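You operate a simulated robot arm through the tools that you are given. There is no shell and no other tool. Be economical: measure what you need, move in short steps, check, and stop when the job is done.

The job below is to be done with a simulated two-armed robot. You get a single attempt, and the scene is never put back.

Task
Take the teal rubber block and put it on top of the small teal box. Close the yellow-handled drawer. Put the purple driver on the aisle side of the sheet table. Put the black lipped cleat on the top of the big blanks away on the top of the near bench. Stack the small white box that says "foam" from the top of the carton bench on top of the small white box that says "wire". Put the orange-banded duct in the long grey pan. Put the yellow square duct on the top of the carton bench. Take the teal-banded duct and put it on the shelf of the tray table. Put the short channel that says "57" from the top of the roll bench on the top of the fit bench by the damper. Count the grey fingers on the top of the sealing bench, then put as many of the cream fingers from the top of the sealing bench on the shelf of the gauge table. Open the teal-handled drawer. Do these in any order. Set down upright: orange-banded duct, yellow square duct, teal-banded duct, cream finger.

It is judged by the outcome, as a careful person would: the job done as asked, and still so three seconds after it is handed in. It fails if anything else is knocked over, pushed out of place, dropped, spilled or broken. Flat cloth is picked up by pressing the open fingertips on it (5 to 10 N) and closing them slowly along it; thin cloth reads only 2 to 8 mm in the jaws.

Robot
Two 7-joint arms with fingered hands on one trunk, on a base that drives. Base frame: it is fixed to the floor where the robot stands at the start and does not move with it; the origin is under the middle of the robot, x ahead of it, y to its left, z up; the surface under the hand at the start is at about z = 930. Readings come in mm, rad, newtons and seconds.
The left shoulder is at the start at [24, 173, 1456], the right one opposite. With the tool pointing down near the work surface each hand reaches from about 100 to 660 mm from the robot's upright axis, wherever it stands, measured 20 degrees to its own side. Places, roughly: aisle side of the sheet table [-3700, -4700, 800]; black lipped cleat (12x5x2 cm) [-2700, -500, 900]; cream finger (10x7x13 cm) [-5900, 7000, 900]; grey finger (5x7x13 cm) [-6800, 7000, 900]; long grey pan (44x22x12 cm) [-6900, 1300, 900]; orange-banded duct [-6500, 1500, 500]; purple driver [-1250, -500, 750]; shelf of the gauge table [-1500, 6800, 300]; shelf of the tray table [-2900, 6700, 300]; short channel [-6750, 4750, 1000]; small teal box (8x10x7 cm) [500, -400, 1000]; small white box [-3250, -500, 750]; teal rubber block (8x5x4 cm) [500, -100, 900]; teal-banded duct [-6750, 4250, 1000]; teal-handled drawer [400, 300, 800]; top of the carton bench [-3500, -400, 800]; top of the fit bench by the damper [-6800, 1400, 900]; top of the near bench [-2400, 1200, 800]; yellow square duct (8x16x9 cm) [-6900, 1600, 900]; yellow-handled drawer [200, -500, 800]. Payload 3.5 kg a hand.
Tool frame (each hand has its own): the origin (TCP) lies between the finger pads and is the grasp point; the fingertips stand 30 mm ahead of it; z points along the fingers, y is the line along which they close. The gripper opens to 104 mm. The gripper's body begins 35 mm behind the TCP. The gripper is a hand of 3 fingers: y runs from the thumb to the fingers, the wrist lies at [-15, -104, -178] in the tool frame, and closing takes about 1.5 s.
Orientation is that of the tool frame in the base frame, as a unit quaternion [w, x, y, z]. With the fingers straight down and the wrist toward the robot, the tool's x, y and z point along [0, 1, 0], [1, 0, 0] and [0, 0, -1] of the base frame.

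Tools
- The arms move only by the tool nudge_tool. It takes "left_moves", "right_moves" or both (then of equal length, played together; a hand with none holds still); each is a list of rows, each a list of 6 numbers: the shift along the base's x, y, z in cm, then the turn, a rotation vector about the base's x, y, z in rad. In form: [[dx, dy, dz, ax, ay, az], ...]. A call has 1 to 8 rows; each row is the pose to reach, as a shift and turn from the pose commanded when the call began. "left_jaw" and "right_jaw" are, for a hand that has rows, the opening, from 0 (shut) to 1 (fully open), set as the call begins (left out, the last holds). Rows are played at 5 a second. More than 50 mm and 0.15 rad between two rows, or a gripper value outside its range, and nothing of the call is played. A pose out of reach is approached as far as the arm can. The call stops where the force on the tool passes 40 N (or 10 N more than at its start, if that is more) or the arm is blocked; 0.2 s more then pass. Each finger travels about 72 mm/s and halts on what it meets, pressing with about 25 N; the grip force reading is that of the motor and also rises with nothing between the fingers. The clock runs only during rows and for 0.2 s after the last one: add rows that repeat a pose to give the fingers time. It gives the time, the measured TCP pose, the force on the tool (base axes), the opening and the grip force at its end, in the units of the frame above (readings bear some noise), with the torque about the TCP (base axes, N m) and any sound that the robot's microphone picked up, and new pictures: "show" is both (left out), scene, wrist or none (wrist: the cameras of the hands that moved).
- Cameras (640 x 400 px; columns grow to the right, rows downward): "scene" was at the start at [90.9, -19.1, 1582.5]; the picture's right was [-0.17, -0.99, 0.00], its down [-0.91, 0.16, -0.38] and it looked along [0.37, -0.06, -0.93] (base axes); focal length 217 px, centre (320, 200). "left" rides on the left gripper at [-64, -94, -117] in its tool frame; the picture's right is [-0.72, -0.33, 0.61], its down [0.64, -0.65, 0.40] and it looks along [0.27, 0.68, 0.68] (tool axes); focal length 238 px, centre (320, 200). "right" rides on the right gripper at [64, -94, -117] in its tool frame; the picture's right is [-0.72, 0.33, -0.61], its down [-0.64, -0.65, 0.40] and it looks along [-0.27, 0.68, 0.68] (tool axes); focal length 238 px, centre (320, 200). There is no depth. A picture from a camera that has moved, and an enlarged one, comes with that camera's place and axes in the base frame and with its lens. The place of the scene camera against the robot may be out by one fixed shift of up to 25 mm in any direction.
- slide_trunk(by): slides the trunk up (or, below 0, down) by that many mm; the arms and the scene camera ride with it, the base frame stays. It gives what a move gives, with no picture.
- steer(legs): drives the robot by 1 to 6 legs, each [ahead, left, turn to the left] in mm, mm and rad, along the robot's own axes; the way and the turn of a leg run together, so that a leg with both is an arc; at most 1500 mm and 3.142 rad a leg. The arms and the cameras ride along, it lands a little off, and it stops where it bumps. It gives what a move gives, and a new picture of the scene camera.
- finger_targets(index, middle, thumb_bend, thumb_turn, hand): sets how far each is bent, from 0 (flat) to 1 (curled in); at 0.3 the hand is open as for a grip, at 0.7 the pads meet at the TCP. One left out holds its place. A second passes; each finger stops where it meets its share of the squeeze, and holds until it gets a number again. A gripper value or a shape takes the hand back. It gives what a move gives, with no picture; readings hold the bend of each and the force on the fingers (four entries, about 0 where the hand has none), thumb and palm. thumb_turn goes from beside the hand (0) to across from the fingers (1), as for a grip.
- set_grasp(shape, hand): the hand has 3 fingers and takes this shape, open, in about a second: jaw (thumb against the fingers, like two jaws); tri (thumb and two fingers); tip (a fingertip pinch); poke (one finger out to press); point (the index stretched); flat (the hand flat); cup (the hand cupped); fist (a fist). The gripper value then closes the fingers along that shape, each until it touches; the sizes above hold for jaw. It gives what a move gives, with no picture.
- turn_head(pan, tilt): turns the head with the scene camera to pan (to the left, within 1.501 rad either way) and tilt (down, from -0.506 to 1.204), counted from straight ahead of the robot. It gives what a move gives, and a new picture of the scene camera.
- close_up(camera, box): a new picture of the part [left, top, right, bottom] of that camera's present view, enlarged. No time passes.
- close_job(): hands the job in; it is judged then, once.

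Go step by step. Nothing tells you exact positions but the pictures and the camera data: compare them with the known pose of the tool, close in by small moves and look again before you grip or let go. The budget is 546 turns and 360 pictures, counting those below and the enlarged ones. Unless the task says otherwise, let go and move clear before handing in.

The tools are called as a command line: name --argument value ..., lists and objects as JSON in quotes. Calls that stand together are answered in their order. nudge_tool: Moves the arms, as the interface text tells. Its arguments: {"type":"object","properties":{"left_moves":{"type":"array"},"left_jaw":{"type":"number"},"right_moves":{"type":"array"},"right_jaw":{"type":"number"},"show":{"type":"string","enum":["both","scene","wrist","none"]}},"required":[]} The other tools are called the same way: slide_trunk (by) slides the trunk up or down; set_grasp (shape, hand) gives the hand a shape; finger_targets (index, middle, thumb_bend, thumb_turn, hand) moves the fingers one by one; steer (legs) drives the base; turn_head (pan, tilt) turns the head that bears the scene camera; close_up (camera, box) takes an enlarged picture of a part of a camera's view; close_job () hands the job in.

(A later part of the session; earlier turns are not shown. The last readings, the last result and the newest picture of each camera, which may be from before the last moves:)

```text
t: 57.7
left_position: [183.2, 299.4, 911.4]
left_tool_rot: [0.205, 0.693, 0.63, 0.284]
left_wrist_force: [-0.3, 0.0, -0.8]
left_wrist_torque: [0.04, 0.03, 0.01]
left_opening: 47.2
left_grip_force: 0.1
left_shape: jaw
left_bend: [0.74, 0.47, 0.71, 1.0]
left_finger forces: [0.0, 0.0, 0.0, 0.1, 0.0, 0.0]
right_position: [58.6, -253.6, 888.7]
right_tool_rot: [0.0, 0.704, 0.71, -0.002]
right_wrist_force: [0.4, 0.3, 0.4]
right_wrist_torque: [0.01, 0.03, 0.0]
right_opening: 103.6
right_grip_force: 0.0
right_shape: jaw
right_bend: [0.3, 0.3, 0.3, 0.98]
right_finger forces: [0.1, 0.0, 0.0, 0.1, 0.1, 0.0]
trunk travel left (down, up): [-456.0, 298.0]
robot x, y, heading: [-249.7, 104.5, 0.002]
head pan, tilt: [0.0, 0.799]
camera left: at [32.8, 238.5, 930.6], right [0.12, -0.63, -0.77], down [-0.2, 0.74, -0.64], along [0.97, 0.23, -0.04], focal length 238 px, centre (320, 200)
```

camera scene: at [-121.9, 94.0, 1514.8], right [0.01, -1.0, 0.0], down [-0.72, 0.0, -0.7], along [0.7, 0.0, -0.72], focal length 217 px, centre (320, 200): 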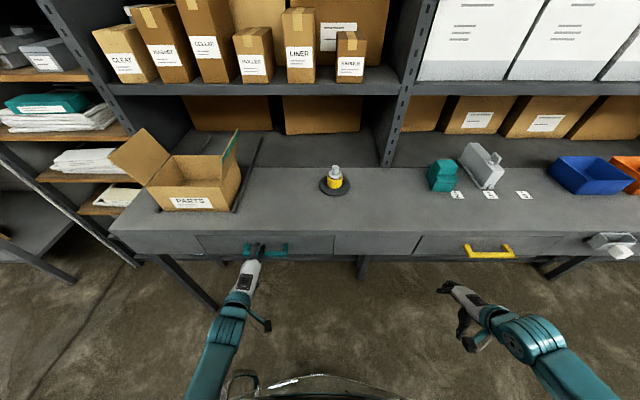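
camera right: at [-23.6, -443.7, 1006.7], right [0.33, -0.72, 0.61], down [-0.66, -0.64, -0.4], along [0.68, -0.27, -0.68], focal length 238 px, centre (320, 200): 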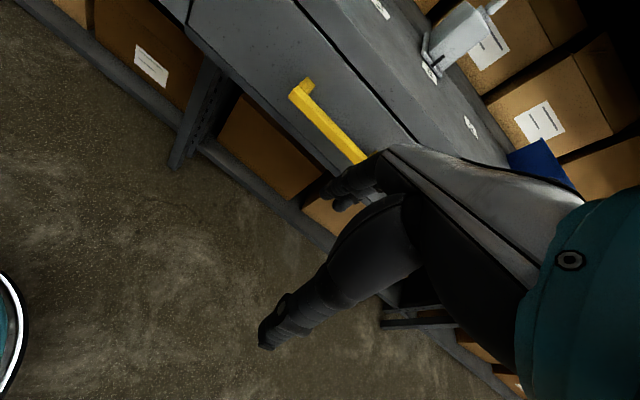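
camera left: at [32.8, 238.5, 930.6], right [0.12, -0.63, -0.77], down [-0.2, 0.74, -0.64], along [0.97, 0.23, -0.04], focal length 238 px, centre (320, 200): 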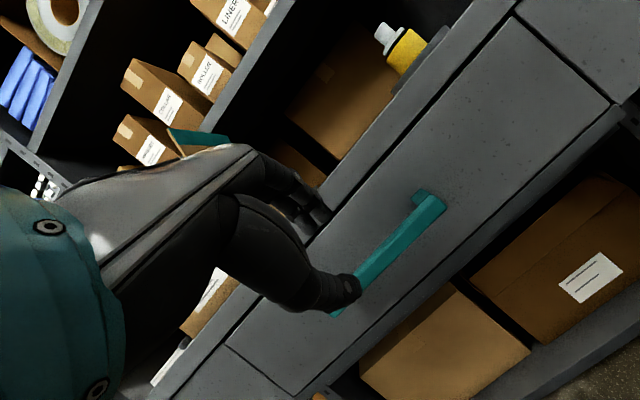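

Aligned. I'll advance along the approach so the fingers pass behind the bar and the thumb in front.

nudge_tool --left_moves '[[1.5, 0, -1.7, 0, 0, 0], [3, 0, -3.4, 0, 0, 0], [4, 0, -4.6, 0, 0, 0], [4, 0, -4.6, 0, 0, 0]]' --show "wrist"

```text
t: 58.7
left_position: [221.0, 304.8, 860.5]
left_tool_rot: [0.199, 0.696, 0.627, 0.287]
left_wrist_force: [0.2, 0.1, 0.3]
left_wrist_torque: [-0.04, 0.02, -0.02]
left_opening: 47.4
left_grip_force: 0.0
left_shape: jaw
left_bend: [0.74, 0.47, 0.71, 1.0]
left_finger forces: [0.0, 0.1, 0.1, 0.0, 0.1, 0.0]
right_position: [57.5, -253.9, 889.7]
right_tool_rot: [-0.001, 0.704, 0.711, -0.002]
right_wrist_force: [-0.1, -0.4, 0.8]
right_wrist_torque: [-0.03, 0.01, 0.03]
right_opening: 104.0
right_grip_force: 0.0
right_shape: jaw
right_bend: [0.3, 0.3, 0.3, 0.98]
right_finger forces: [0.1, 0.0, 0.1, 0.0, 0.1, 0.0]
trunk travel left (down, up): [-456.0, 298.0]
robot x, y, heading: [-249.2, 100.3, 0.011]
head pan, tilt: [0.0, 0.799]
camera left: at [69.9, 243.5, 880.3], right [0.12, -0.61, -0.78], down [-0.2, 0.75, -0.62], along [0.97, 0.23, -0.04], focal length 238 px, centre (320, 200)
```

left: 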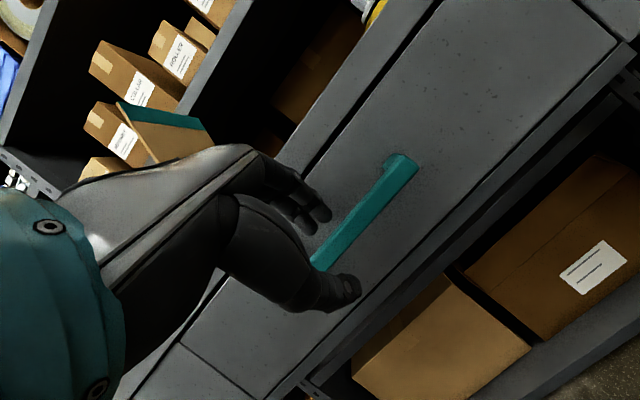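

The bar lies between fingers and thumb. A little further, then close.

nudge_tool --left_moves '[[0.8, 0, -0.8, 0, 0, 0], [1.5, 0, -1.4, 0, 0, 0], [1.5, 0, -1.4, 0, 0, 0]]' --show "wrist"

nudge_tool --left_moves '[[0, 0, 0, 0, 0, 0], [0, 0, 0, 0, 0, 0], [0, 0, 0, 0, 0, 0], [0, 0, 0, 0, 0, 0], [0, 0, 0, 0, 0, 0]]' --left_jaw 0 --show "wrist"

```text
t: 59.5
left_position: [237.7, 302.9, 851.0]
left_tool_rot: [0.201, 0.695, 0.628, 0.287]
left_wrist_force: [-0.2, 0.2, 0.3]
left_wrist_torque: [0.0, 0.01, -0.02]
left_opening: 47.1
left_grip_force: 0.1
left_shape: jaw
left_bend: [0.74, 0.47, 0.71, 1.0]
left_finger forces: [0.0, 0.0, 0.0, 0.0, 0.0, 0.1]
right_position: [57.2, -253.6, 889.2]
right_tool_rot: [-0.002, 0.704, 0.71, -0.001]
right_wrist_force: [-0.1, 0.1, -0.2]
right_wrist_torque: [0.01, -0.04, 0.0]
right_opening: 104.0
right_grip_force: 0.0
right_shape: jaw
right_bend: [0.3, 0.3, 0.3, 0.98]
right_finger forces: [0.1, 0.0, 0.1, 0.1, 0.0, 0.1]
trunk travel left (down, up): [-456.0, 298.0]
robot x, y, heading: [-248.9, 103.0, 0.002]
head pan, tilt: [0.0, 0.799]
camera left: at [87.6, 242.1, 869.1], right [0.12, -0.62, -0.78], down [-0.2, 0.75, -0.63], along [0.97, 0.23, -0.03], focal length 238 px, centre (320, 200)
```

left: 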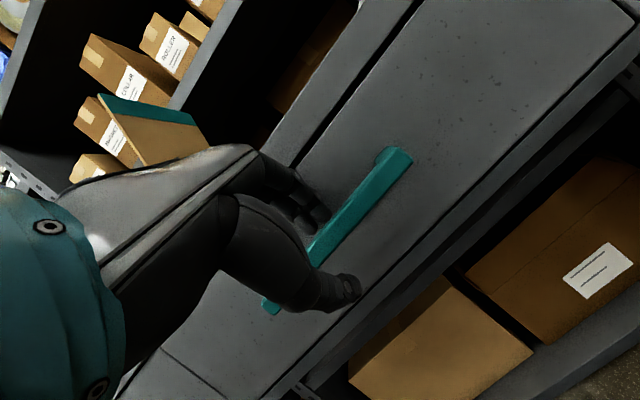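

```text
t: 60.7
left_position: [238.2, 304.1, 849.7]
left_tool_rot: [0.201, 0.694, 0.629, 0.287]
left_wrist_force: [0.8, -0.1, -8.9]
left_wrist_torque: [-0.03, 0.08, -0.01]
left_opening: 14.6
left_grip_force: 24.8
left_shape: jaw
left_bend: [0.74, 0.62, 0.74, 1.0]
left_finger forces: [12.0, 5.3, 0.0, 0.0, 23.0, 0.0]
right_position: [58.5, -253.3, 889.0]
right_tool_rot: [-0.001, 0.704, 0.71, -0.002]
right_wrist_force: [0.6, -0.1, 0.4]
right_wrist_torque: [0.0, 0.02, -0.03]
right_opening: 103.8
right_grip_force: 0.0
right_shape: jaw
right_bend: [0.3, 0.3, 0.3, 0.98]
right_finger forces: [0.1, 0.0, 0.1, 0.0, 0.0, 0.0]
trunk travel left (down, up): [-456.0, 298.0]
robot x, y, heading: [-249.7, 103.0, -0.001]
head pan, tilt: [0.0, 0.799]
camera left: at [88.7, 242.2, 869.1], right [0.12, -0.62, -0.78], down [-0.2, 0.75, -0.63], along [0.97, 0.23, -0.04], focal length 238 px, centre (320, 200)
```

left: 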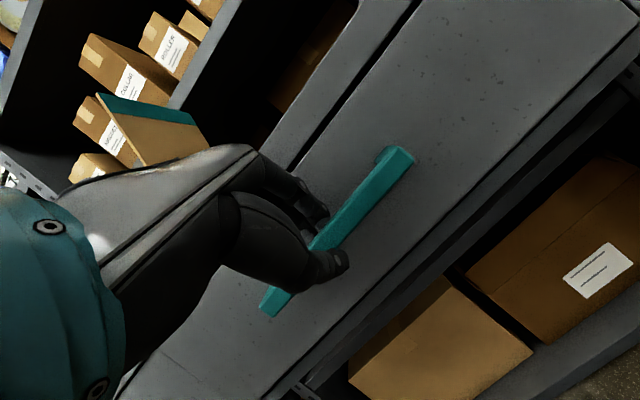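

Gripped at 14.6 mm. I'll pull by backing the base.

steer --legs '[[-150, 0, 0]]'

```text
t: 62.1
left_position: [83.9, 302.7, 850.4]
left_tool_rot: [0.201, 0.694, 0.629, 0.287]
left_wrist_force: [1.2, 2.9, -8.3]
left_wrist_torque: [0.0, 0.09, 0.06]
left_opening: 14.6
left_grip_force: 24.8
left_shape: jaw
left_bend: [0.74, 0.63, 0.74, 1.0]
left_finger forces: [12.8, 5.6, 0.1, 0.0, 23.3, 0.0]
right_position: [-94.3, -253.6, 890.0]
right_tool_rot: [0.0, 0.704, 0.71, -0.002]
right_wrist_force: [0.5, -0.7, -0.2]
right_wrist_torque: [-0.02, 0.01, 0.02]
right_opening: 104.0
right_grip_force: 0.1
right_shape: jaw
right_bend: [0.3, 0.3, 0.3, 0.98]
right_finger forces: [0.0, 0.0, 0.0, 0.1, 0.0, 0.0]
trunk travel left (down, up): [-456.0, 298.0]
robot x, y, heading: [-404.0, 99.8, 0.007]
head pan, tilt: [0.0, 0.799]
camera scene: at [-274.7, 96.2, 1514.8], right [0.01, -1.0, 0.0], down [-0.72, 0.0, -0.7], along [0.7, 0.0, -0.72], focal length 217 px, centre (320, 200)
```

scene: 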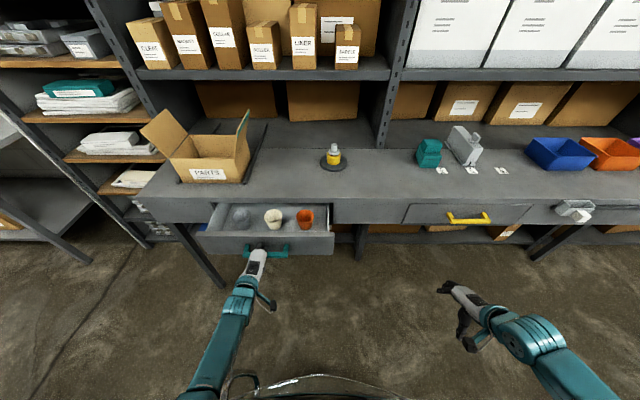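

The drawer came out 150 mm with the cups standing. I'll pull a bit more with the arm, force-guarded.

nudge_tool --left_moves '[[-1, 0, 0, 0, 0, 0], [-2, 0, 0, 0, 0, 0], [-3, 0, 0, 0, 0, 0], [-4, 0, 0, 0, 0, 0], [-5, 0, 0, 0, 0, 0], [-6, 0, 0, 0, 0, 0], [-7, 0, 0, 0, 0, 0]]' --show "scene"

```text
t: 63.7
left_position: [15.2, 305.5, 851.3]
left_tool_rot: [0.198, 0.696, 0.626, 0.29]
left_wrist_force: [1.3, -9.7, -12.4]
left_wrist_torque: [-0.08, 0.14, -0.15]
left_opening: 14.5
left_grip_force: 25.4
left_shape: jaw
left_bend: [0.74, 0.63, 0.74, 1.0]
left_finger forces: [11.7, 5.5, 0.1, 0.0, 21.9, 0.0]
right_position: [-93.9, -254.9, 890.4]
right_tool_rot: [-0.002, 0.704, 0.71, -0.002]
right_wrist_force: [-0.3, 0.7, 0.5]
right_wrist_torque: [0.0, -0.02, 0.03]
right_opening: 103.6
right_grip_force: 0.1
right_shape: jaw
right_bend: [0.3, 0.3, 0.3, 0.98]
right_finger forces: [0.0, 0.1, 0.0, 0.1, 0.1, 0.0]
trunk travel left (down, up): [-456.0, 298.0]
robot x, y, heading: [-399.2, 103.5, 0.009]
head pan, tilt: [0.0, 0.799]
camera scene: at [-274.0, 94.8, 1514.7], right [0.01, -1.0, 0.0], down [-0.72, 0.0, -0.7], along [0.7, 0.0, -0.72], focal length 217 px, centre (320, 200)
```

scene: 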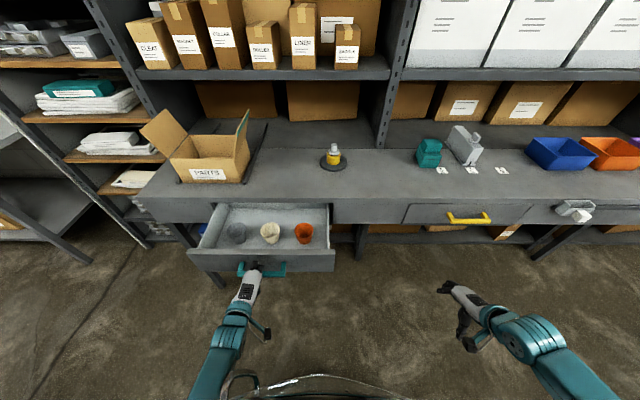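

Open by about 22 cm. Release and withdraw along the approach.

nudge_tool --left_moves '[[0, 0, 0, 0, 0, 0], [0, 0, 0, 0, 0, 0], [0, 0, 0, 0, 0, 0], [0, 0, 0, 0, 0, 0], [-1.7, 0, 2, 0, 0, 0], [-3.4, 0, 4, 0, 0, 0], [-5.2, 0, 6, 0, 0, 0], [-6.5, 0, 9, 0, 0, 0]]' --left_jaw 0.5 --show "scene"

```text
t: 65.5
left_position: [-51.9, 303.1, 940.3]
left_tool_rot: [0.201, 0.695, 0.628, 0.286]
left_wrist_force: [0.3, 0.0, -0.6]
left_wrist_torque: [0.0, -0.02, -0.02]
left_opening: 51.7
left_grip_force: 0.2
left_shape: jaw
left_bend: [0.74, 0.45, 0.7, 1.0]
left_finger forces: [0.0, 0.0, 0.0, 0.0, 0.0, 0.1]
right_position: [-94.8, -255.1, 890.3]
right_tool_rot: [-0.001, 0.704, 0.71, -0.002]
right_wrist_force: [0.6, -0.1, 0.6]
right_wrist_torque: [0.01, 0.07, -0.01]
right_opening: 103.9
right_grip_force: 0.2
right_shape: jaw
right_bend: [0.3, 0.3, 0.3, 0.98]
right_finger forces: [0.1, 0.0, 0.0, 0.0, 0.0, 0.1]
trunk travel left (down, up): [-456.0, 298.0]
robot x, y, heading: [-402.7, 101.5, 0.008]
head pan, tilt: [0.0, 0.799]
camera scene: at [-274.8, 95.4, 1514.8], right [0.01, -1.0, 0.0], down [-0.72, 0.0, -0.7], along [0.7, 0.0, -0.72], focal length 217 px, centre (320, 200)
```

scene: 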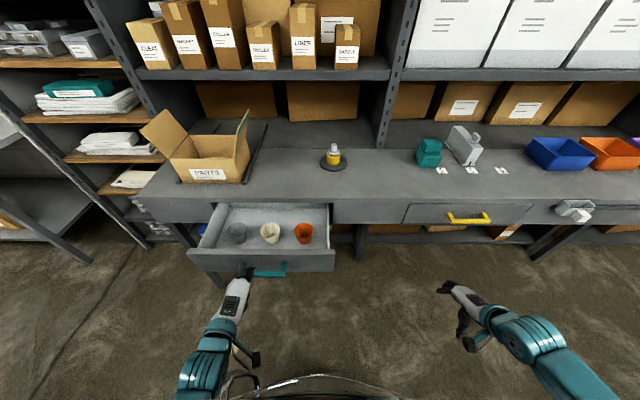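

Three parts done. I'll back away, restore the left hand's downward pose, and turn around to survey the room.

steer --legs '[[-200, 0, 0], [0, 0, 1.57], [0, 0, 1.57]]'

nudge_tool --left_moves '[[0, 0, 0, 0, -0.12, 0], [0, 0, 0, 0, -0.24, 0], [0, 0, 0, 0, -0.36, 0], [0, 0, 0, 0, -0.48, 0], [0, 0, 0, 0, -0.6, 0], [0, 0, 0, 0, -0.72, 0]]' --left_jaw 1 --show "none"

turn_head --pan 0 --tilt 0.3

```text
t: 74.8
left_position: [-958.4, -93.3, 939.0]
left_tool_rot: [-0.287, -0.627, 0.696, 0.201]
left_wrist_force: [0.6, -0.4, 0.2]
left_wrist_torque: [-0.01, 0.04, 0.01]
left_opening: 51.7
left_grip_force: 0.0
left_shape: jaw
left_bend: [0.74, 0.45, 0.7, 1.0]
left_finger forces: [0.1, 0.0, 0.0, 0.1, 0.0, 0.1]
right_position: [-911.1, 464.1, 888.7]
right_tool_rot: [0.002, -0.707, 0.707, -0.001]
right_wrist_force: [-0.1, -0.3, 0.1]
right_wrist_torque: [0.01, -0.02, 0.03]
right_opening: 103.6
right_grip_force: 0.0
right_shape: jaw
right_bend: [0.3, 0.3, 0.3, 0.98]
right_finger forces: [0.0, 0.0, 0.0, 0.0, 0.1, 0.0]
trunk travel left (down, up): [-456.0, 298.0]
robot x, y, heading: [-606.6, 100.1, 3.14]
head pan, tilt: [0.0, 0.799]
camera scene: at [-695.0, 93.9, 1514.8], right [0.0, 1.0, 0.0], down [0.72, 0.0, -0.7], along [-0.7, 0.0, -0.72], focal length 217 px, centre (320, 200)
```

scene: 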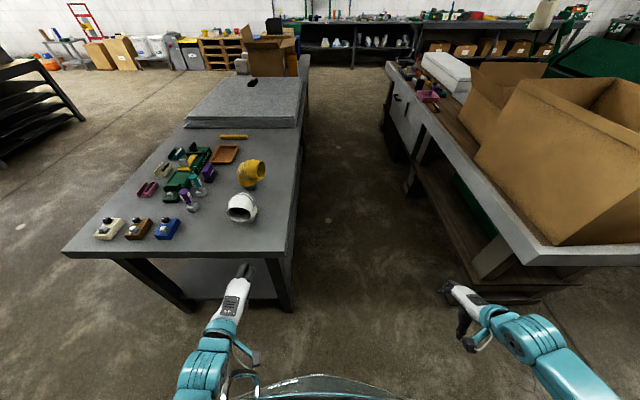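

```text
t: 76.2
left_position: [-958.4, -93.7, 940.6]
left_tool_rot: [-0.023, -0.657, 0.753, -0.033]
left_wrist_force: [-0.5, -0.3, -0.7]
left_wrist_torque: [0.01, 0.0, 0.01]
left_opening: 103.7
left_grip_force: 0.0
left_shape: jaw
left_bend: [0.3, 0.3, 0.3, 0.98]
left_finger forces: [0.0, 0.0, 0.0, 0.1, 0.1, 0.0]
right_position: [-912.3, 463.6, 889.1]
right_tool_rot: [-0.002, 0.708, -0.706, 0.0]
right_wrist_force: [-0.2, 0.7, -0.1]
right_wrist_torque: [0.02, -0.01, 0.0]
right_opening: 103.6
right_grip_force: 0.1
right_shape: jaw
right_bend: [0.3, 0.3, 0.3, 0.98]
right_finger forces: [0.0, 0.0, 0.1, 0.0, 0.0, 0.0]
trunk travel left (down, up): [-456.0, 298.0]
robot x, y, heading: [-606.8, 105.8, 3.139]
head pan, tilt: [0.0, 0.799]
```

```text
t: 77.1
left_position: [-959.0, -92.4, 940.6]
left_tool_rot: [-0.023, -0.657, 0.753, -0.031]
left_wrist_force: [-0.5, -0.4, -0.2]
left_wrist_torque: [-0.03, 0.01, 0.0]
left_opening: 103.9
left_grip_force: 0.1
left_shape: jaw
left_bend: [0.3, 0.3, 0.3, 0.98]
left_finger forces: [0.1, 0.0, 0.0, 0.0, 0.1, 0.0]
right_position: [-912.1, 464.1, 890.7]
right_tool_rot: [-0.002, 0.708, -0.707, 0.001]
right_wrist_force: [0.3, 0.1, 0.0]
right_wrist_torque: [0.01, 0.01, 0.0]
right_opening: 103.7
right_grip_force: 0.1
right_shape: jaw
right_bend: [0.3, 0.3, 0.3, 0.98]
right_finger forces: [0.1, 0.1, 0.0, 0.1, 0.0, 0.1]
trunk travel left (down, up): [-456.0, 298.0]
robot x, y, heading: [-602.3, 103.4, 3.145]
head pan, tilt: [0.0, 0.3]
camera scene: at [-707.7, 93.9, 1559.1], right [0.0, 1.0, 0.0], down [0.3, 0.0, -0.95], along [-0.95, 0.0, -0.3], focal length 217 px, centre (320, 200)
```

scene: 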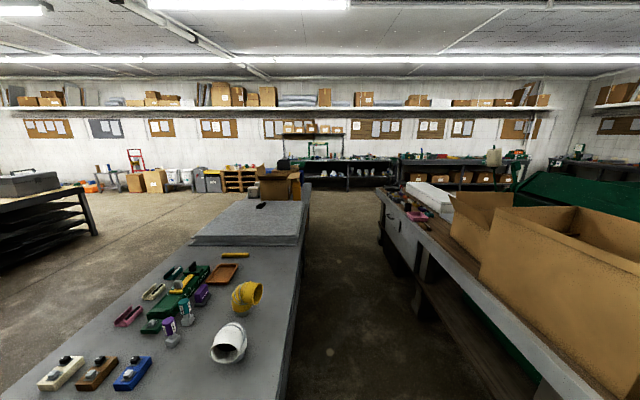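

A long table on the left holds tools; the near bench is on the right. Let me enlarge the table.

close_up --camera "scene" --box '[20, 190, 310, 400]'

close_up --camera "scene" --box '[320, 120, 640, 300]'

```text
1.90 times, centred on (165, 295) of scene
camera zoom: at [-707.7, 93.9, 1559.1], right [0.0, 1.0, 0.0], down [0.3, 0.0, -0.95], along [-0.95, 0.0, -0.3], focal length 413 px, centre (615, 19)
```

zoom: 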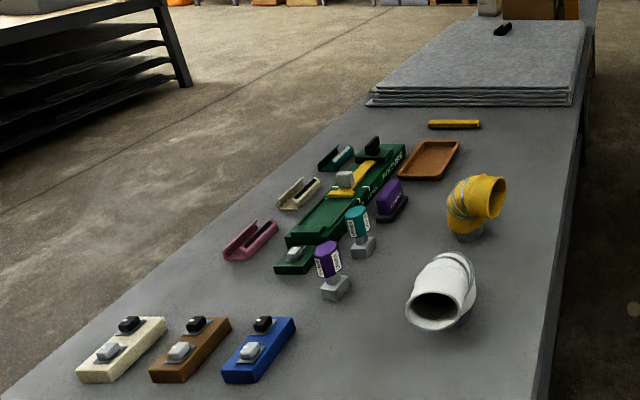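

```text
2.00 times, centred on (480, 210) of scene
camera zoom: at [-707.7, 93.9, 1559.1], right [0.0, 1.0, 0.0], down [0.3, 0.0, -0.95], along [-0.95, 0.0, -0.3], focal length 434 px, centre (0, 180)
```

zoom: 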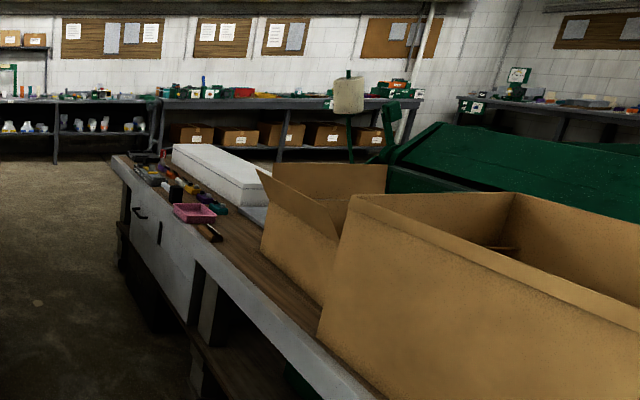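

The black cleat is on the grey blanks; there are two purple items, and I need a closer look. I'll drive to the table's near end.

steer --legs '[[0, 743, 0], [150, 0, 0]]'

turn_head --pan 0 --tilt 0.7

close_up --camera "scene" --box '[220, 80, 540, 280]'

```text
t: 82.0
left_position: [-1103.0, -824.2, 939.2]
left_tool_rot: [-0.023, -0.656, 0.754, -0.032]
left_wrist_force: [0.4, 0.7, -0.2]
left_wrist_torque: [0.02, -0.02, -0.02]
left_opening: 103.5
left_grip_force: 0.0
left_shape: jaw
left_bend: [0.3, 0.3, 0.3, 0.98]
left_finger forces: [0.0, 0.0, 0.0, 0.0, 0.0, 0.0]
right_position: [-1054.6, -267.3, 889.3]
right_tool_rot: [-0.002, 0.708, -0.707, 0.0]
right_wrist_force: [-0.8, -0.6, 0.1]
right_wrist_torque: [0.01, -0.01, -0.05]
right_opening: 103.8
right_grip_force: 0.1
right_shape: jaw
right_bend: [0.3, 0.3, 0.3, 0.98]
right_finger forces: [0.0, 0.0, 0.0, 0.0, 0.0, 0.0]
trunk travel left (down, up): [-456.0, 298.0]
robot x, y, heading: [-748.2, -629.8, 3.139]
head pan, tilt: [0.0, 0.3]
camera scene: at [-852.2, -636.5, 1559.0], right [0.0, 1.0, 0.0], down [0.3, 0.0, -0.95], along [-0.95, 0.0, -0.3], focal length 217 px, centre (320, 200)
```

scene: 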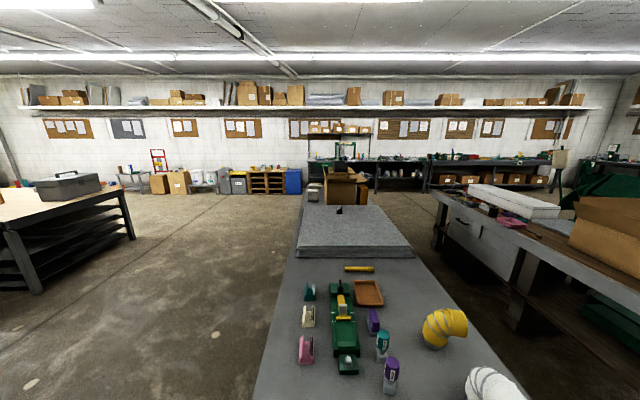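

```text
t: 82.9
left_position: [-1103.1, -823.8, 940.4]
left_tool_rot: [-0.024, -0.657, 0.753, -0.032]
left_wrist_force: [-0.2, 0.7, -0.1]
left_wrist_torque: [0.0, -0.02, 0.01]
left_opening: 103.6
left_grip_force: 0.0
left_shape: jaw
left_bend: [0.3, 0.3, 0.3, 0.98]
left_finger forces: [0.0, 0.0, 0.0, 0.1, 0.0, 0.0]
right_position: [-1054.8, -266.0, 890.4]
right_tool_rot: [-0.001, 0.707, -0.707, 0.001]
right_wrist_force: [-0.3, -0.4, 0.0]
right_wrist_torque: [-0.05, 0.03, 0.0]
right_opening: 103.7
right_grip_force: 0.1
right_shape: jaw
right_bend: [0.3, 0.3, 0.3, 0.98]
right_finger forces: [0.0, 0.0, 0.0, 0.0, 0.1, 0.0]
trunk travel left (down, up): [-456.0, 298.0]
robot x, y, heading: [-748.6, -627.4, 3.141]
head pan, tilt: [0.0, 0.7]
camera scene: at [-842.5, -636.4, 1523.1], right [0.0, 1.0, 0.0], down [0.64, 0.0, -0.77], along [-0.77, 0.0, -0.64], focal length 217 px, centre (320, 200)
```

scene: 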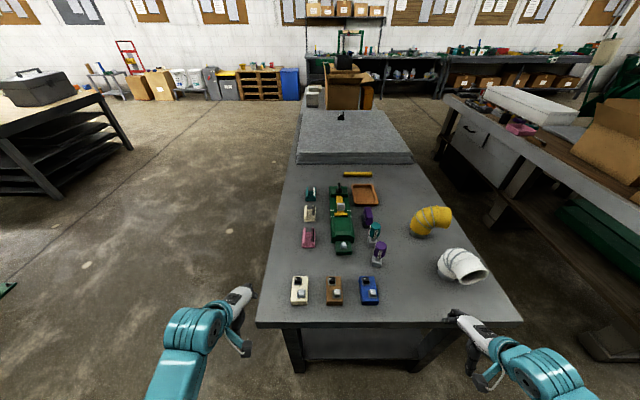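

```text
2.00 times, centred on (380, 180) of scene
camera zoom: at [-842.5, -636.4, 1523.1], right [0.0, 1.0, 0.0], down [0.64, 0.0, -0.77], along [-0.77, 0.0, -0.64], focal length 434 px, centre (200, 240)
```

zoom: 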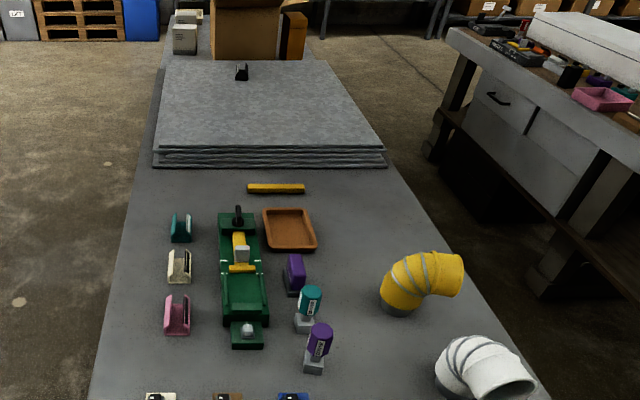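

Let me enlarge the purple items.

close_up --camera "scene" --box '[345, 195, 409, 275]'

close_up --camera "right" --box '[0, 0, 400, 250]'

```text
5.00 times, centred on (377, 235) of scene
camera zoom: at [-842.5, -636.4, 1523.1], right [0.0, 1.0, 0.0], down [0.64, 0.0, -0.77], along [-0.77, 0.0, -0.64], focal length 1085 px, centre (35, 25)
```

zoom: 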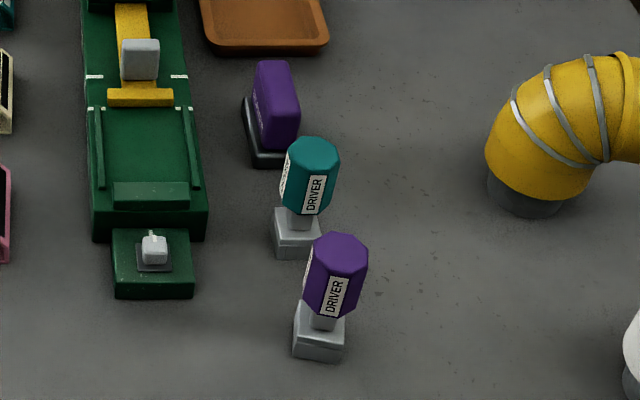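

```text
1.60 times, centred on (200, 125) of right
camera zoom: at [-959.7, -330.3, 1006.4], right [-0.33, 0.72, 0.61], down [0.65, 0.64, -0.4], along [-0.68, 0.27, -0.68], focal length 381 px, centre (512, 320)
```

zoom: 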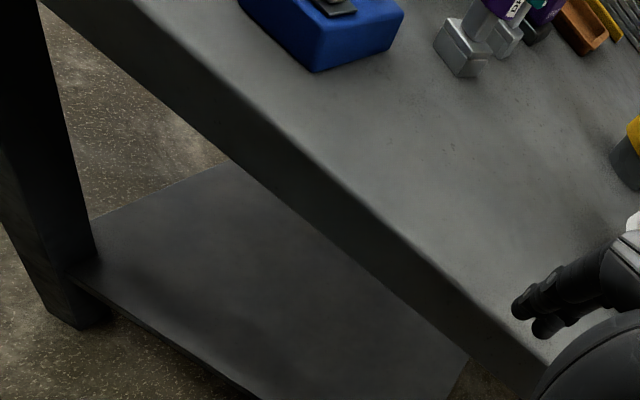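

The stubby tool labelled DRIVER with the purple handle stands at about [-1345,-402], its handle centre near z 845. I'll edge forward and bring the right hand up over it.

steer --legs '[[60, 0, 0]]'

nudge_tool --right_moves '[[0, 0, 4, 0, 0, 0], [-3, -2, 7, 0, 0, 0], [-6, -5, 8, 0, 0, 0], [-9, -8, 8, 0, 0, 0], [-12, -11, 8, 0, 0, 0], [-15, -13, 8, 0, 0, 0], [-15, -13, 8, 0, 0, 0]]' --show "both"

```text
t: 83.8
left_position: [-1163.7, -822.2, 940.6]
left_tool_rot: [-0.022, -0.657, 0.753, -0.033]
left_wrist_force: [0.1, -0.3, 0.6]
left_wrist_torque: [0.01, -0.02, 0.0]
left_opening: 103.9
left_grip_force: 0.1
left_shape: jaw
left_bend: [0.3, 0.3, 0.3, 0.98]
left_finger forces: [0.0, 0.0, 0.0, 0.1, 0.0, 0.0]
right_position: [-1114.3, -266.5, 889.0]
right_tool_rot: [-0.003, 0.708, -0.707, 0.002]
right_wrist_force: [-0.4, -0.3, -0.2]
right_wrist_torque: [-0.02, -0.04, 0.02]
right_opening: 103.7
right_grip_force: 0.1
right_shape: jaw
right_bend: [0.3, 0.3, 0.3, 0.98]
right_finger forces: [0.0, 0.1, 0.1, 0.0, 0.0, 0.0]
trunk travel left (down, up): [-456.0, 298.0]
robot x, y, heading: [-807.5, -630.3, 3.139]
head pan, tilt: [0.0, 0.7]
camera scene: at [-903.7, -636.2, 1522.9], right [0.0, 1.0, 0.0], down [0.65, 0.0, -0.76], along [-0.76, 0.0, -0.65], focal length 217 px, centre (320, 200)
```

scene: 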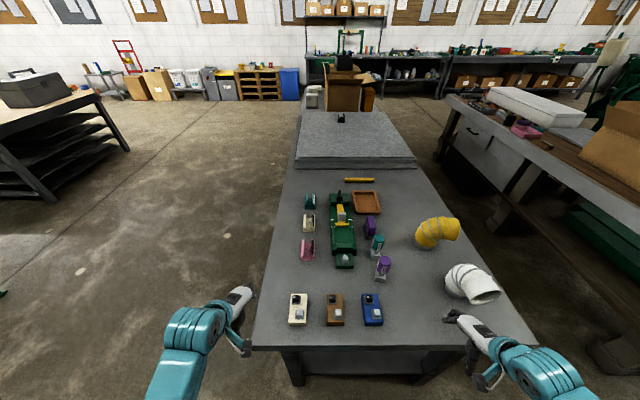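

```text
t: 85.4
left_position: [-1161.1, -823.0, 940.3]
left_tool_rot: [-0.023, -0.657, 0.753, -0.032]
left_wrist_force: [-0.5, -0.5, -1.2]
left_wrist_torque: [-0.01, 0.01, -0.02]
left_opening: 103.7
left_grip_force: 0.0
left_shape: jaw
left_bend: [0.3, 0.3, 0.3, 0.98]
left_finger forces: [0.0, 0.0, 0.0, 0.0, 0.0, 0.0]
right_position: [-1266.2, -396.8, 966.1]
right_tool_rot: [-0.001, 0.707, -0.707, 0.0]
right_wrist_force: [0.3, -0.6, 0.2]
right_wrist_torque: [0.0, 0.01, -0.04]
right_opening: 103.9
right_grip_force: 0.1
right_shape: jaw
right_bend: [0.3, 0.3, 0.3, 0.98]
right_finger forces: [0.2, 0.0, 0.0, 0.0, 0.0, 0.0]
trunk travel left (down, up): [-456.0, 298.0]
robot x, y, heading: [-810.8, -631.0, 3.138]
head pan, tilt: [0.0, 0.7]
camera scene: at [-901.4, -635.9, 1523.1], right [0.0, 1.0, 0.0], down [0.64, 0.0, -0.77], along [-0.77, 0.0, -0.64], focal length 217 px, centre (320, 200)
camera right: at [-1171.5, -459.9, 1082.8], right [-0.33, 0.72, 0.61], down [0.65, 0.64, -0.4], along [-0.68, 0.27, -0.68], focal length 238 px, centre (320, 200)
```

scene: 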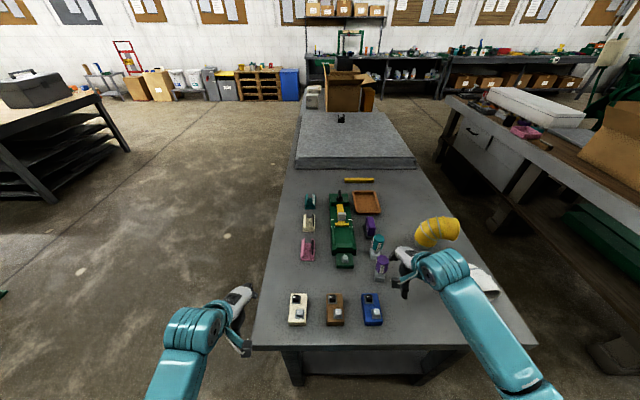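
right: 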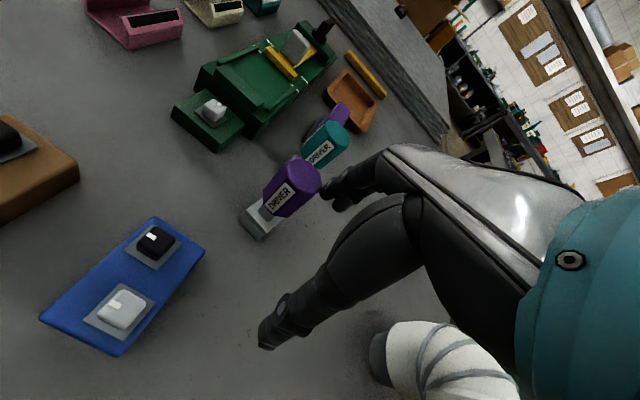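

I'll shift the hand a bit forward and look again to triangulate the driver better.

nudge_tool --right_moves '[[-2, 0, 0, 0, 0, 0], [-4, 0, 2, 0, 0, 0], [-4, -1, 4, 0, 0, 0], [-4, -1, 4, 0, 0, 0]]' --show "wrist"

```text
t: 86.4
left_position: [-1162.5, -821.3, 939.0]
left_tool_rot: [-0.023, -0.657, 0.753, -0.032]
left_wrist_force: [0.3, -0.1, -0.6]
left_wrist_torque: [-0.01, -0.06, 0.01]
left_opening: 103.5
left_grip_force: 0.1
left_shape: jaw
left_bend: [0.3, 0.3, 0.3, 0.98]
left_finger forces: [0.0, 0.0, 0.1, 0.0, 0.0, 0.0]
right_position: [-1304.3, -406.8, 1010.6]
right_tool_rot: [-0.002, 0.708, -0.706, 0.001]
right_wrist_force: [0.0, -0.2, 0.0]
right_wrist_torque: [0.02, 0.05, -0.01]
right_opening: 103.9
right_grip_force: 0.1
right_shape: jaw
right_bend: [0.3, 0.3, 0.3, 0.98]
right_finger forces: [0.0, 0.0, 0.1, 0.0, 0.0, 0.0]
trunk travel left (down, up): [-456.0, 298.0]
robot x, y, heading: [-810.0, -621.6, 3.133]
head pan, tilt: [0.0, 0.7]
camera right: at [-1210.2, -470.9, 1126.5], right [-0.33, 0.72, 0.61], down [0.65, 0.64, -0.4], along [-0.68, 0.27, -0.68], focal length 238 px, centre (320, 200)
```

right: 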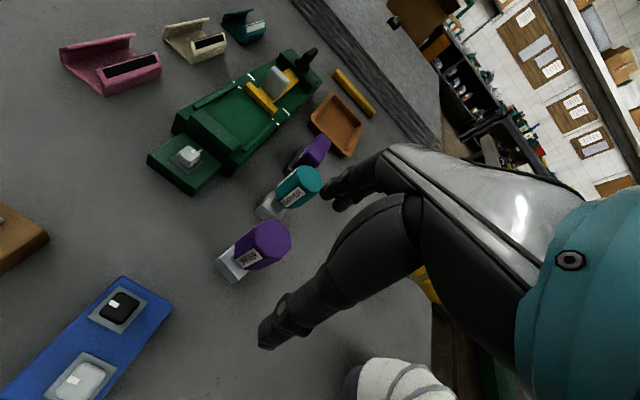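

Triangulated: the driver's handle centre is near [-1318,-421,908] (the table top is about z 830). I'll align above it and descend partly.

nudge_tool --right_moves '[[-1.4, -1.4, 0, 0, 0, 0], [-1.4, -1.4, -3, 0, 0, 0], [-1.4, -1.4, -5, 0, 0, 0], [-1.4, -1.4, -5, 0, 0, 0]]' --show "wrist"

close_up --camera "scene" --box '[340, 200, 500, 300]'

```text
t: 87.4
left_position: [-1162.2, -823.1, 940.7]
left_tool_rot: [-0.024, -0.656, 0.753, -0.032]
left_wrist_force: [-0.2, -0.1, -0.3]
left_wrist_torque: [-0.02, -0.01, 0.01]
left_opening: 103.5
left_grip_force: 0.1
left_shape: jaw
left_bend: [0.3, 0.3, 0.3, 0.98]
left_finger forces: [0.1, 0.0, 0.1, 0.0, 0.0, 0.1]
right_position: [-1316.1, -422.2, 959.9]
right_tool_rot: [-0.001, 0.707, -0.707, 0.0]
right_wrist_force: [0.6, -0.8, -0.9]
right_wrist_torque: [0.02, -0.01, -0.01]
right_opening: 103.9
right_grip_force: 0.0
right_shape: jaw
right_bend: [0.3, 0.3, 0.3, 0.98]
right_finger forces: [0.0, 0.0, 0.1, 0.0, 0.0, 0.0]
trunk travel left (down, up): [-456.0, 298.0]
robot x, y, heading: [-809.0, -630.3, 3.14]
head pan, tilt: [0.0, 0.7]
camera right: at [-1222.0, -485.8, 1076.2], right [-0.33, 0.72, 0.61], down [0.65, 0.64, -0.4], along [-0.68, 0.27, -0.68], focal length 238 px, centre (320, 200)
```

right: 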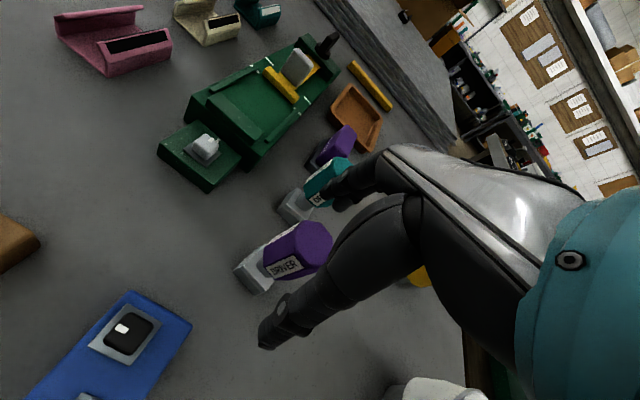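

```text
4.00 times, centred on (420, 250) of scene
camera zoom: at [-901.8, -636.1, 1523.0], right [0.0, 1.0, 0.0], down [0.64, 0.0, -0.77], along [-0.77, 0.0, -0.64], focal length 868 px, centre (-80, 0)
```

zoom: 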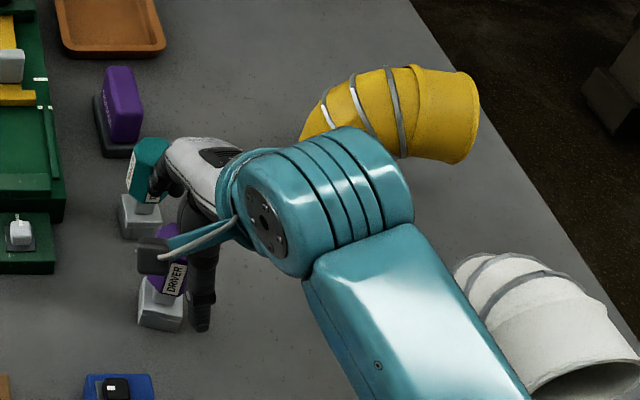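

Alignment is good. To stay clear of the teal driver behind, I'll narrow the jaw to 0.7 before going down.

nudge_tool --right_moves '[[-0.5, 0.2, 0, 0, 0, 0], [-0.5, 0.2, 0, 0, 0, 0], [-0.5, 0.2, 0, 0, 0, 0], [-0.5, 0.2, -1.5, 0, 0, 0], [-0.5, 0.2, -3, 0, 0, 0], [-0.5, 0.2, -4.6, 0, 0, 0], [-0.5, 0.2, -4.6, 0, 0, 0]]' --right_jaw 0.7 --show "wrist"

```text
t: 89.0
left_position: [-1162.5, -822.6, 940.2]
left_tool_rot: [-0.023, -0.657, 0.753, -0.032]
left_wrist_force: [0.5, 0.6, 0.3]
left_wrist_torque: [0.01, 0.02, 0.02]
left_opening: 103.9
left_grip_force: 0.0
left_shape: jaw
left_bend: [0.3, 0.3, 0.3, 0.98]
left_finger forces: [0.1, 0.0, 0.0, 0.0, 0.0, 0.1]
right_position: [-1322.9, -417.8, 915.6]
right_tool_rot: [-0.002, 0.708, -0.706, 0.001]
right_wrist_force: [-0.3, -0.3, -0.4]
right_wrist_torque: [0.03, 0.01, 0.01]
right_opening: 73.0
right_grip_force: 0.2
right_shape: jaw
right_bend: [0.27, 0.37, 0.58, 0.99]
right_finger forces: [0.1, 0.0, 0.0, 0.0, 0.0, 0.0]
trunk travel left (down, up): [-456.0, 298.0]
robot x, y, heading: [-810.3, -628.3, 3.143]
head pan, tilt: [0.0, 0.7]
camera right: at [-1227.7, -482.3, 1031.6], right [-0.33, 0.72, 0.61], down [0.65, 0.64, -0.4], along [-0.68, 0.27, -0.68], focal length 238 px, centre (320, 200)
```

right: 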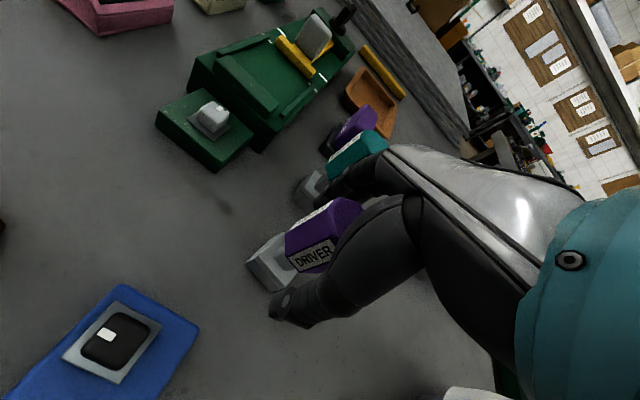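

The handle is between thumb and fingers. Closing.

nudge_tool --right_moves '[[0, 0, 0, 0, 0, 0], [0, 0, 0, 0, 0, 0], [0, 0, 0, 0, 0, 0], [0, 0, 0, 0, 0, 0], [0, 0, 0, 0, 0, 0], [0, 0, 0, 0, 0, 0]]' --right_jaw 0 --show "wrist"

```text
t: 90.4
left_position: [-1160.7, -823.2, 940.5]
left_tool_rot: [-0.024, -0.657, 0.753, -0.032]
left_wrist_force: [-0.4, 0.3, 0.0]
left_wrist_torque: [0.0, 0.01, 0.01]
left_opening: 103.6
left_grip_force: 0.1
left_shape: jaw
left_bend: [0.3, 0.3, 0.3, 0.98]
left_finger forces: [0.0, 0.1, 0.1, 0.1, 0.0, 0.0]
right_position: [-1321.5, -417.3, 914.6]
right_tool_rot: [-0.002, 0.708, -0.706, 0.0]
right_wrist_force: [-0.6, 0.6, -1.0]
right_wrist_torque: [0.04, 0.01, -0.02]
right_opening: 28.3
right_grip_force: 25.0
right_shape: jaw
right_bend: [0.74, 0.6, 0.75, 1.0]
right_finger forces: [12.2, 5.0, 0.0, 0.0, 19.4, 0.0]
trunk travel left (down, up): [-456.0, 298.0]
robot x, y, heading: [-808.8, -626.9, 3.142]
head pan, tilt: [0.0, 0.7]
camera right: at [-1227.8, -482.2, 1031.8], right [-0.33, 0.72, 0.61], down [0.65, 0.64, -0.4], along [-0.68, 0.27, -0.68], focal length 238 px, centre (320, 200)
```

right: 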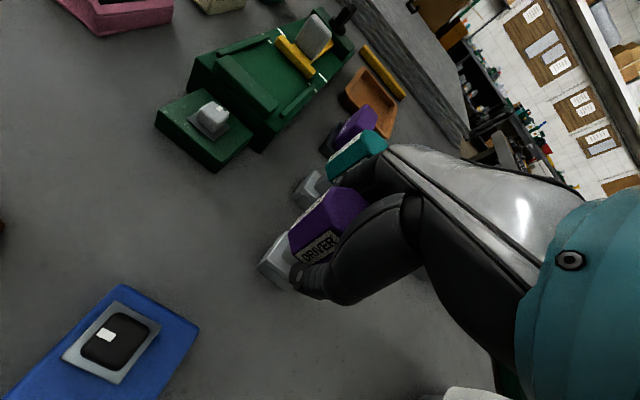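

Gripped at 28 mm. Lift straight up and see whether the grey foot comes along.

nudge_tool --right_moves '[[0, 0, 3, 0, 0, 0], [0, 0, 7, 0, 0, 0], [0, 0, 11, 0, 0, 0], [0, 0, 15, 0, 0, 0], [0, 0, 15, 0, 0, 0]]' --show "both"

```text
t: 91.6
left_position: [-1160.5, -823.5, 940.3]
left_tool_rot: [-0.023, -0.657, 0.753, -0.032]
left_wrist_force: [0.5, 0.3, 0.2]
left_wrist_torque: [-0.04, 0.02, 0.01]
left_opening: 103.6
left_grip_force: 0.1
left_shape: jaw
left_bend: [0.3, 0.3, 0.3, 0.98]
left_finger forces: [0.0, 0.0, 0.0, 0.0, 0.0, 0.0]
right_position: [-1323.0, -418.4, 1061.8]
right_tool_rot: [-0.002, 0.708, -0.706, 0.002]
right_wrist_force: [1.1, -0.1, -1.8]
right_wrist_torque: [-0.02, -0.01, 0.03]
right_opening: 28.3
right_grip_force: 25.2
right_shape: jaw
right_bend: [0.74, 0.6, 0.75, 1.0]
right_finger forces: [12.3, 4.6, 0.0, 0.0, 19.5, 0.0]
trunk travel left (down, up): [-456.0, 298.0]
robot x, y, heading: [-808.2, -629.5, 3.143]
head pan, tilt: [0.0, 0.7]
camera scene: at [-902.0, -636.0, 1523.0], right [0.0, 1.0, 0.0], down [0.64, 0.0, -0.76], along [-0.76, 0.0, -0.64], focal length 217 px, centre (320, 200)
camera right: at [-1228.9, -482.4, 1180.0], right [-0.33, 0.72, 0.61], down [0.65, 0.64, -0.4], along [-0.68, 0.27, -0.68], focal length 238 px, centre (320, 200)
```

scene: 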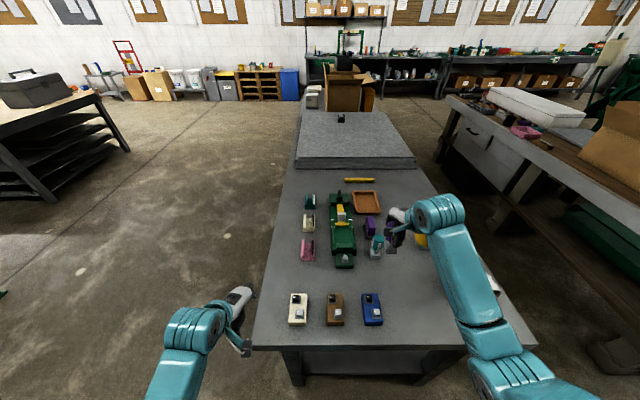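
right: 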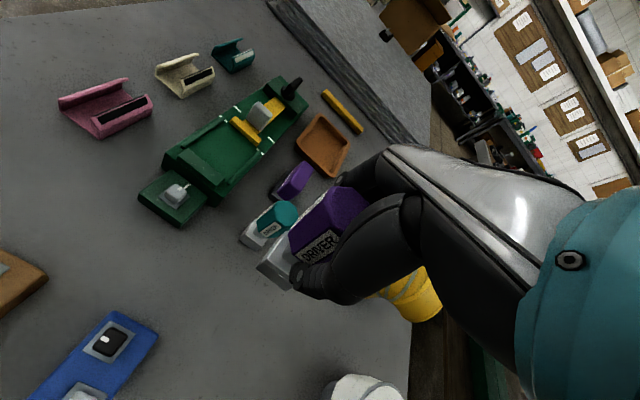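

The driver came up whole. I'll raise and tuck the right hand, then drive along the open floor side of the table toward the cleat.

nudge_tool --right_moves '[[0, 0, 4, 0, 0, 0], [3, 0, 7, 0, 0, 0], [7, 1, 7, 0, 0, 0], [11, 2, 7, 0, 0, 0], [15, 3, 7, 0, 0, 0], [19, 5, 7, 0, 0, 0], [22, 7, 7, 0, 0, 0], [22, 7, 7, 0, 0, 0]]' --show "none"

steer --legs '[[-150, 0, 0], [0, 700, 0], [1400, 0, 0], [480, 0, 0], [0, 0, -1.571]]'

```text
t: 93.4
left_position: [-1162.3, -823.5, 940.1]
left_tool_rot: [-0.022, -0.657, 0.753, -0.031]
left_wrist_force: [0.2, -0.7, 0.0]
left_wrist_torque: [-0.01, -0.02, -0.03]
left_opening: 103.5
left_grip_force: 0.0
left_shape: jaw
left_bend: [0.3, 0.3, 0.3, 0.98]
left_finger forces: [0.1, 0.0, 0.0, 0.1, 0.0, 0.1]
right_position: [-1161.5, -329.5, 1119.8]
right_tool_rot: [-0.002, 0.708, -0.706, 0.0]
right_wrist_force: [-0.8, 0.7, -0.6]
right_wrist_torque: [0.04, -0.01, 0.0]
right_opening: 28.2
right_grip_force: 25.4
right_shape: jaw
right_bend: [0.74, 0.6, 0.75, 1.0]
right_finger forces: [12.3, 4.6, 0.0, 0.1, 19.0, 0.0]
right hand out of reach, approached as far as the arm can: row 6, 7, 8
trunk travel left (down, up): [-456.0, 298.0]
robot x, y, heading: [-811.3, -625.7, 3.142]
head pan, tilt: [0.0, 0.7]
```

```text
t: 111.3
left_position: [-2766.7, -964.2, 942.4]
left_tool_rot: [-0.038, 0.071, 0.997, -0.006]
left_wrist_force: [1.3, 0.7, -0.6]
left_wrist_torque: [0.0, 0.01, 0.01]
left_opening: 103.5
left_grip_force: 0.1
left_shape: jaw
left_bend: [0.3, 0.3, 0.3, 0.98]
left_finger forces: [0.1, 0.0, 0.1, 0.0, 0.0, 0.0]
right_position: [-2272.5, -968.4, 1118.4]
right_tool_rot: [0.0, 0.003, 1.0, -0.001]
right_wrist_force: [0.6, -0.2, -1.9]
right_wrist_torque: [0.0, 0.03, 0.02]
right_opening: 27.8
right_grip_force: 25.1
right_shape: jaw
right_bend: [0.74, 0.61, 0.76, 1.0]
right_finger forces: [12.4, 4.4, 0.1, 0.0, 18.5, 0.1]
trunk travel left (down, up): [-456.0, 298.0]
robot x, y, heading: [-2572.9, -1317.9, 1.558]
head pan, tilt: [0.0, 0.7]
camera scene: at [-2552.1, -1216.1, 1523.0], right [1.0, -0.01, 0.0], down [-0.01, -0.64, -0.76], along [0.01, 0.76, -0.64], focal length 217 px, centre (320, 200)
```

scene: 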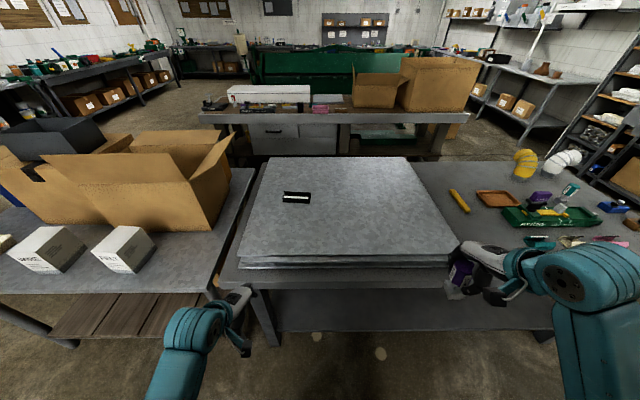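

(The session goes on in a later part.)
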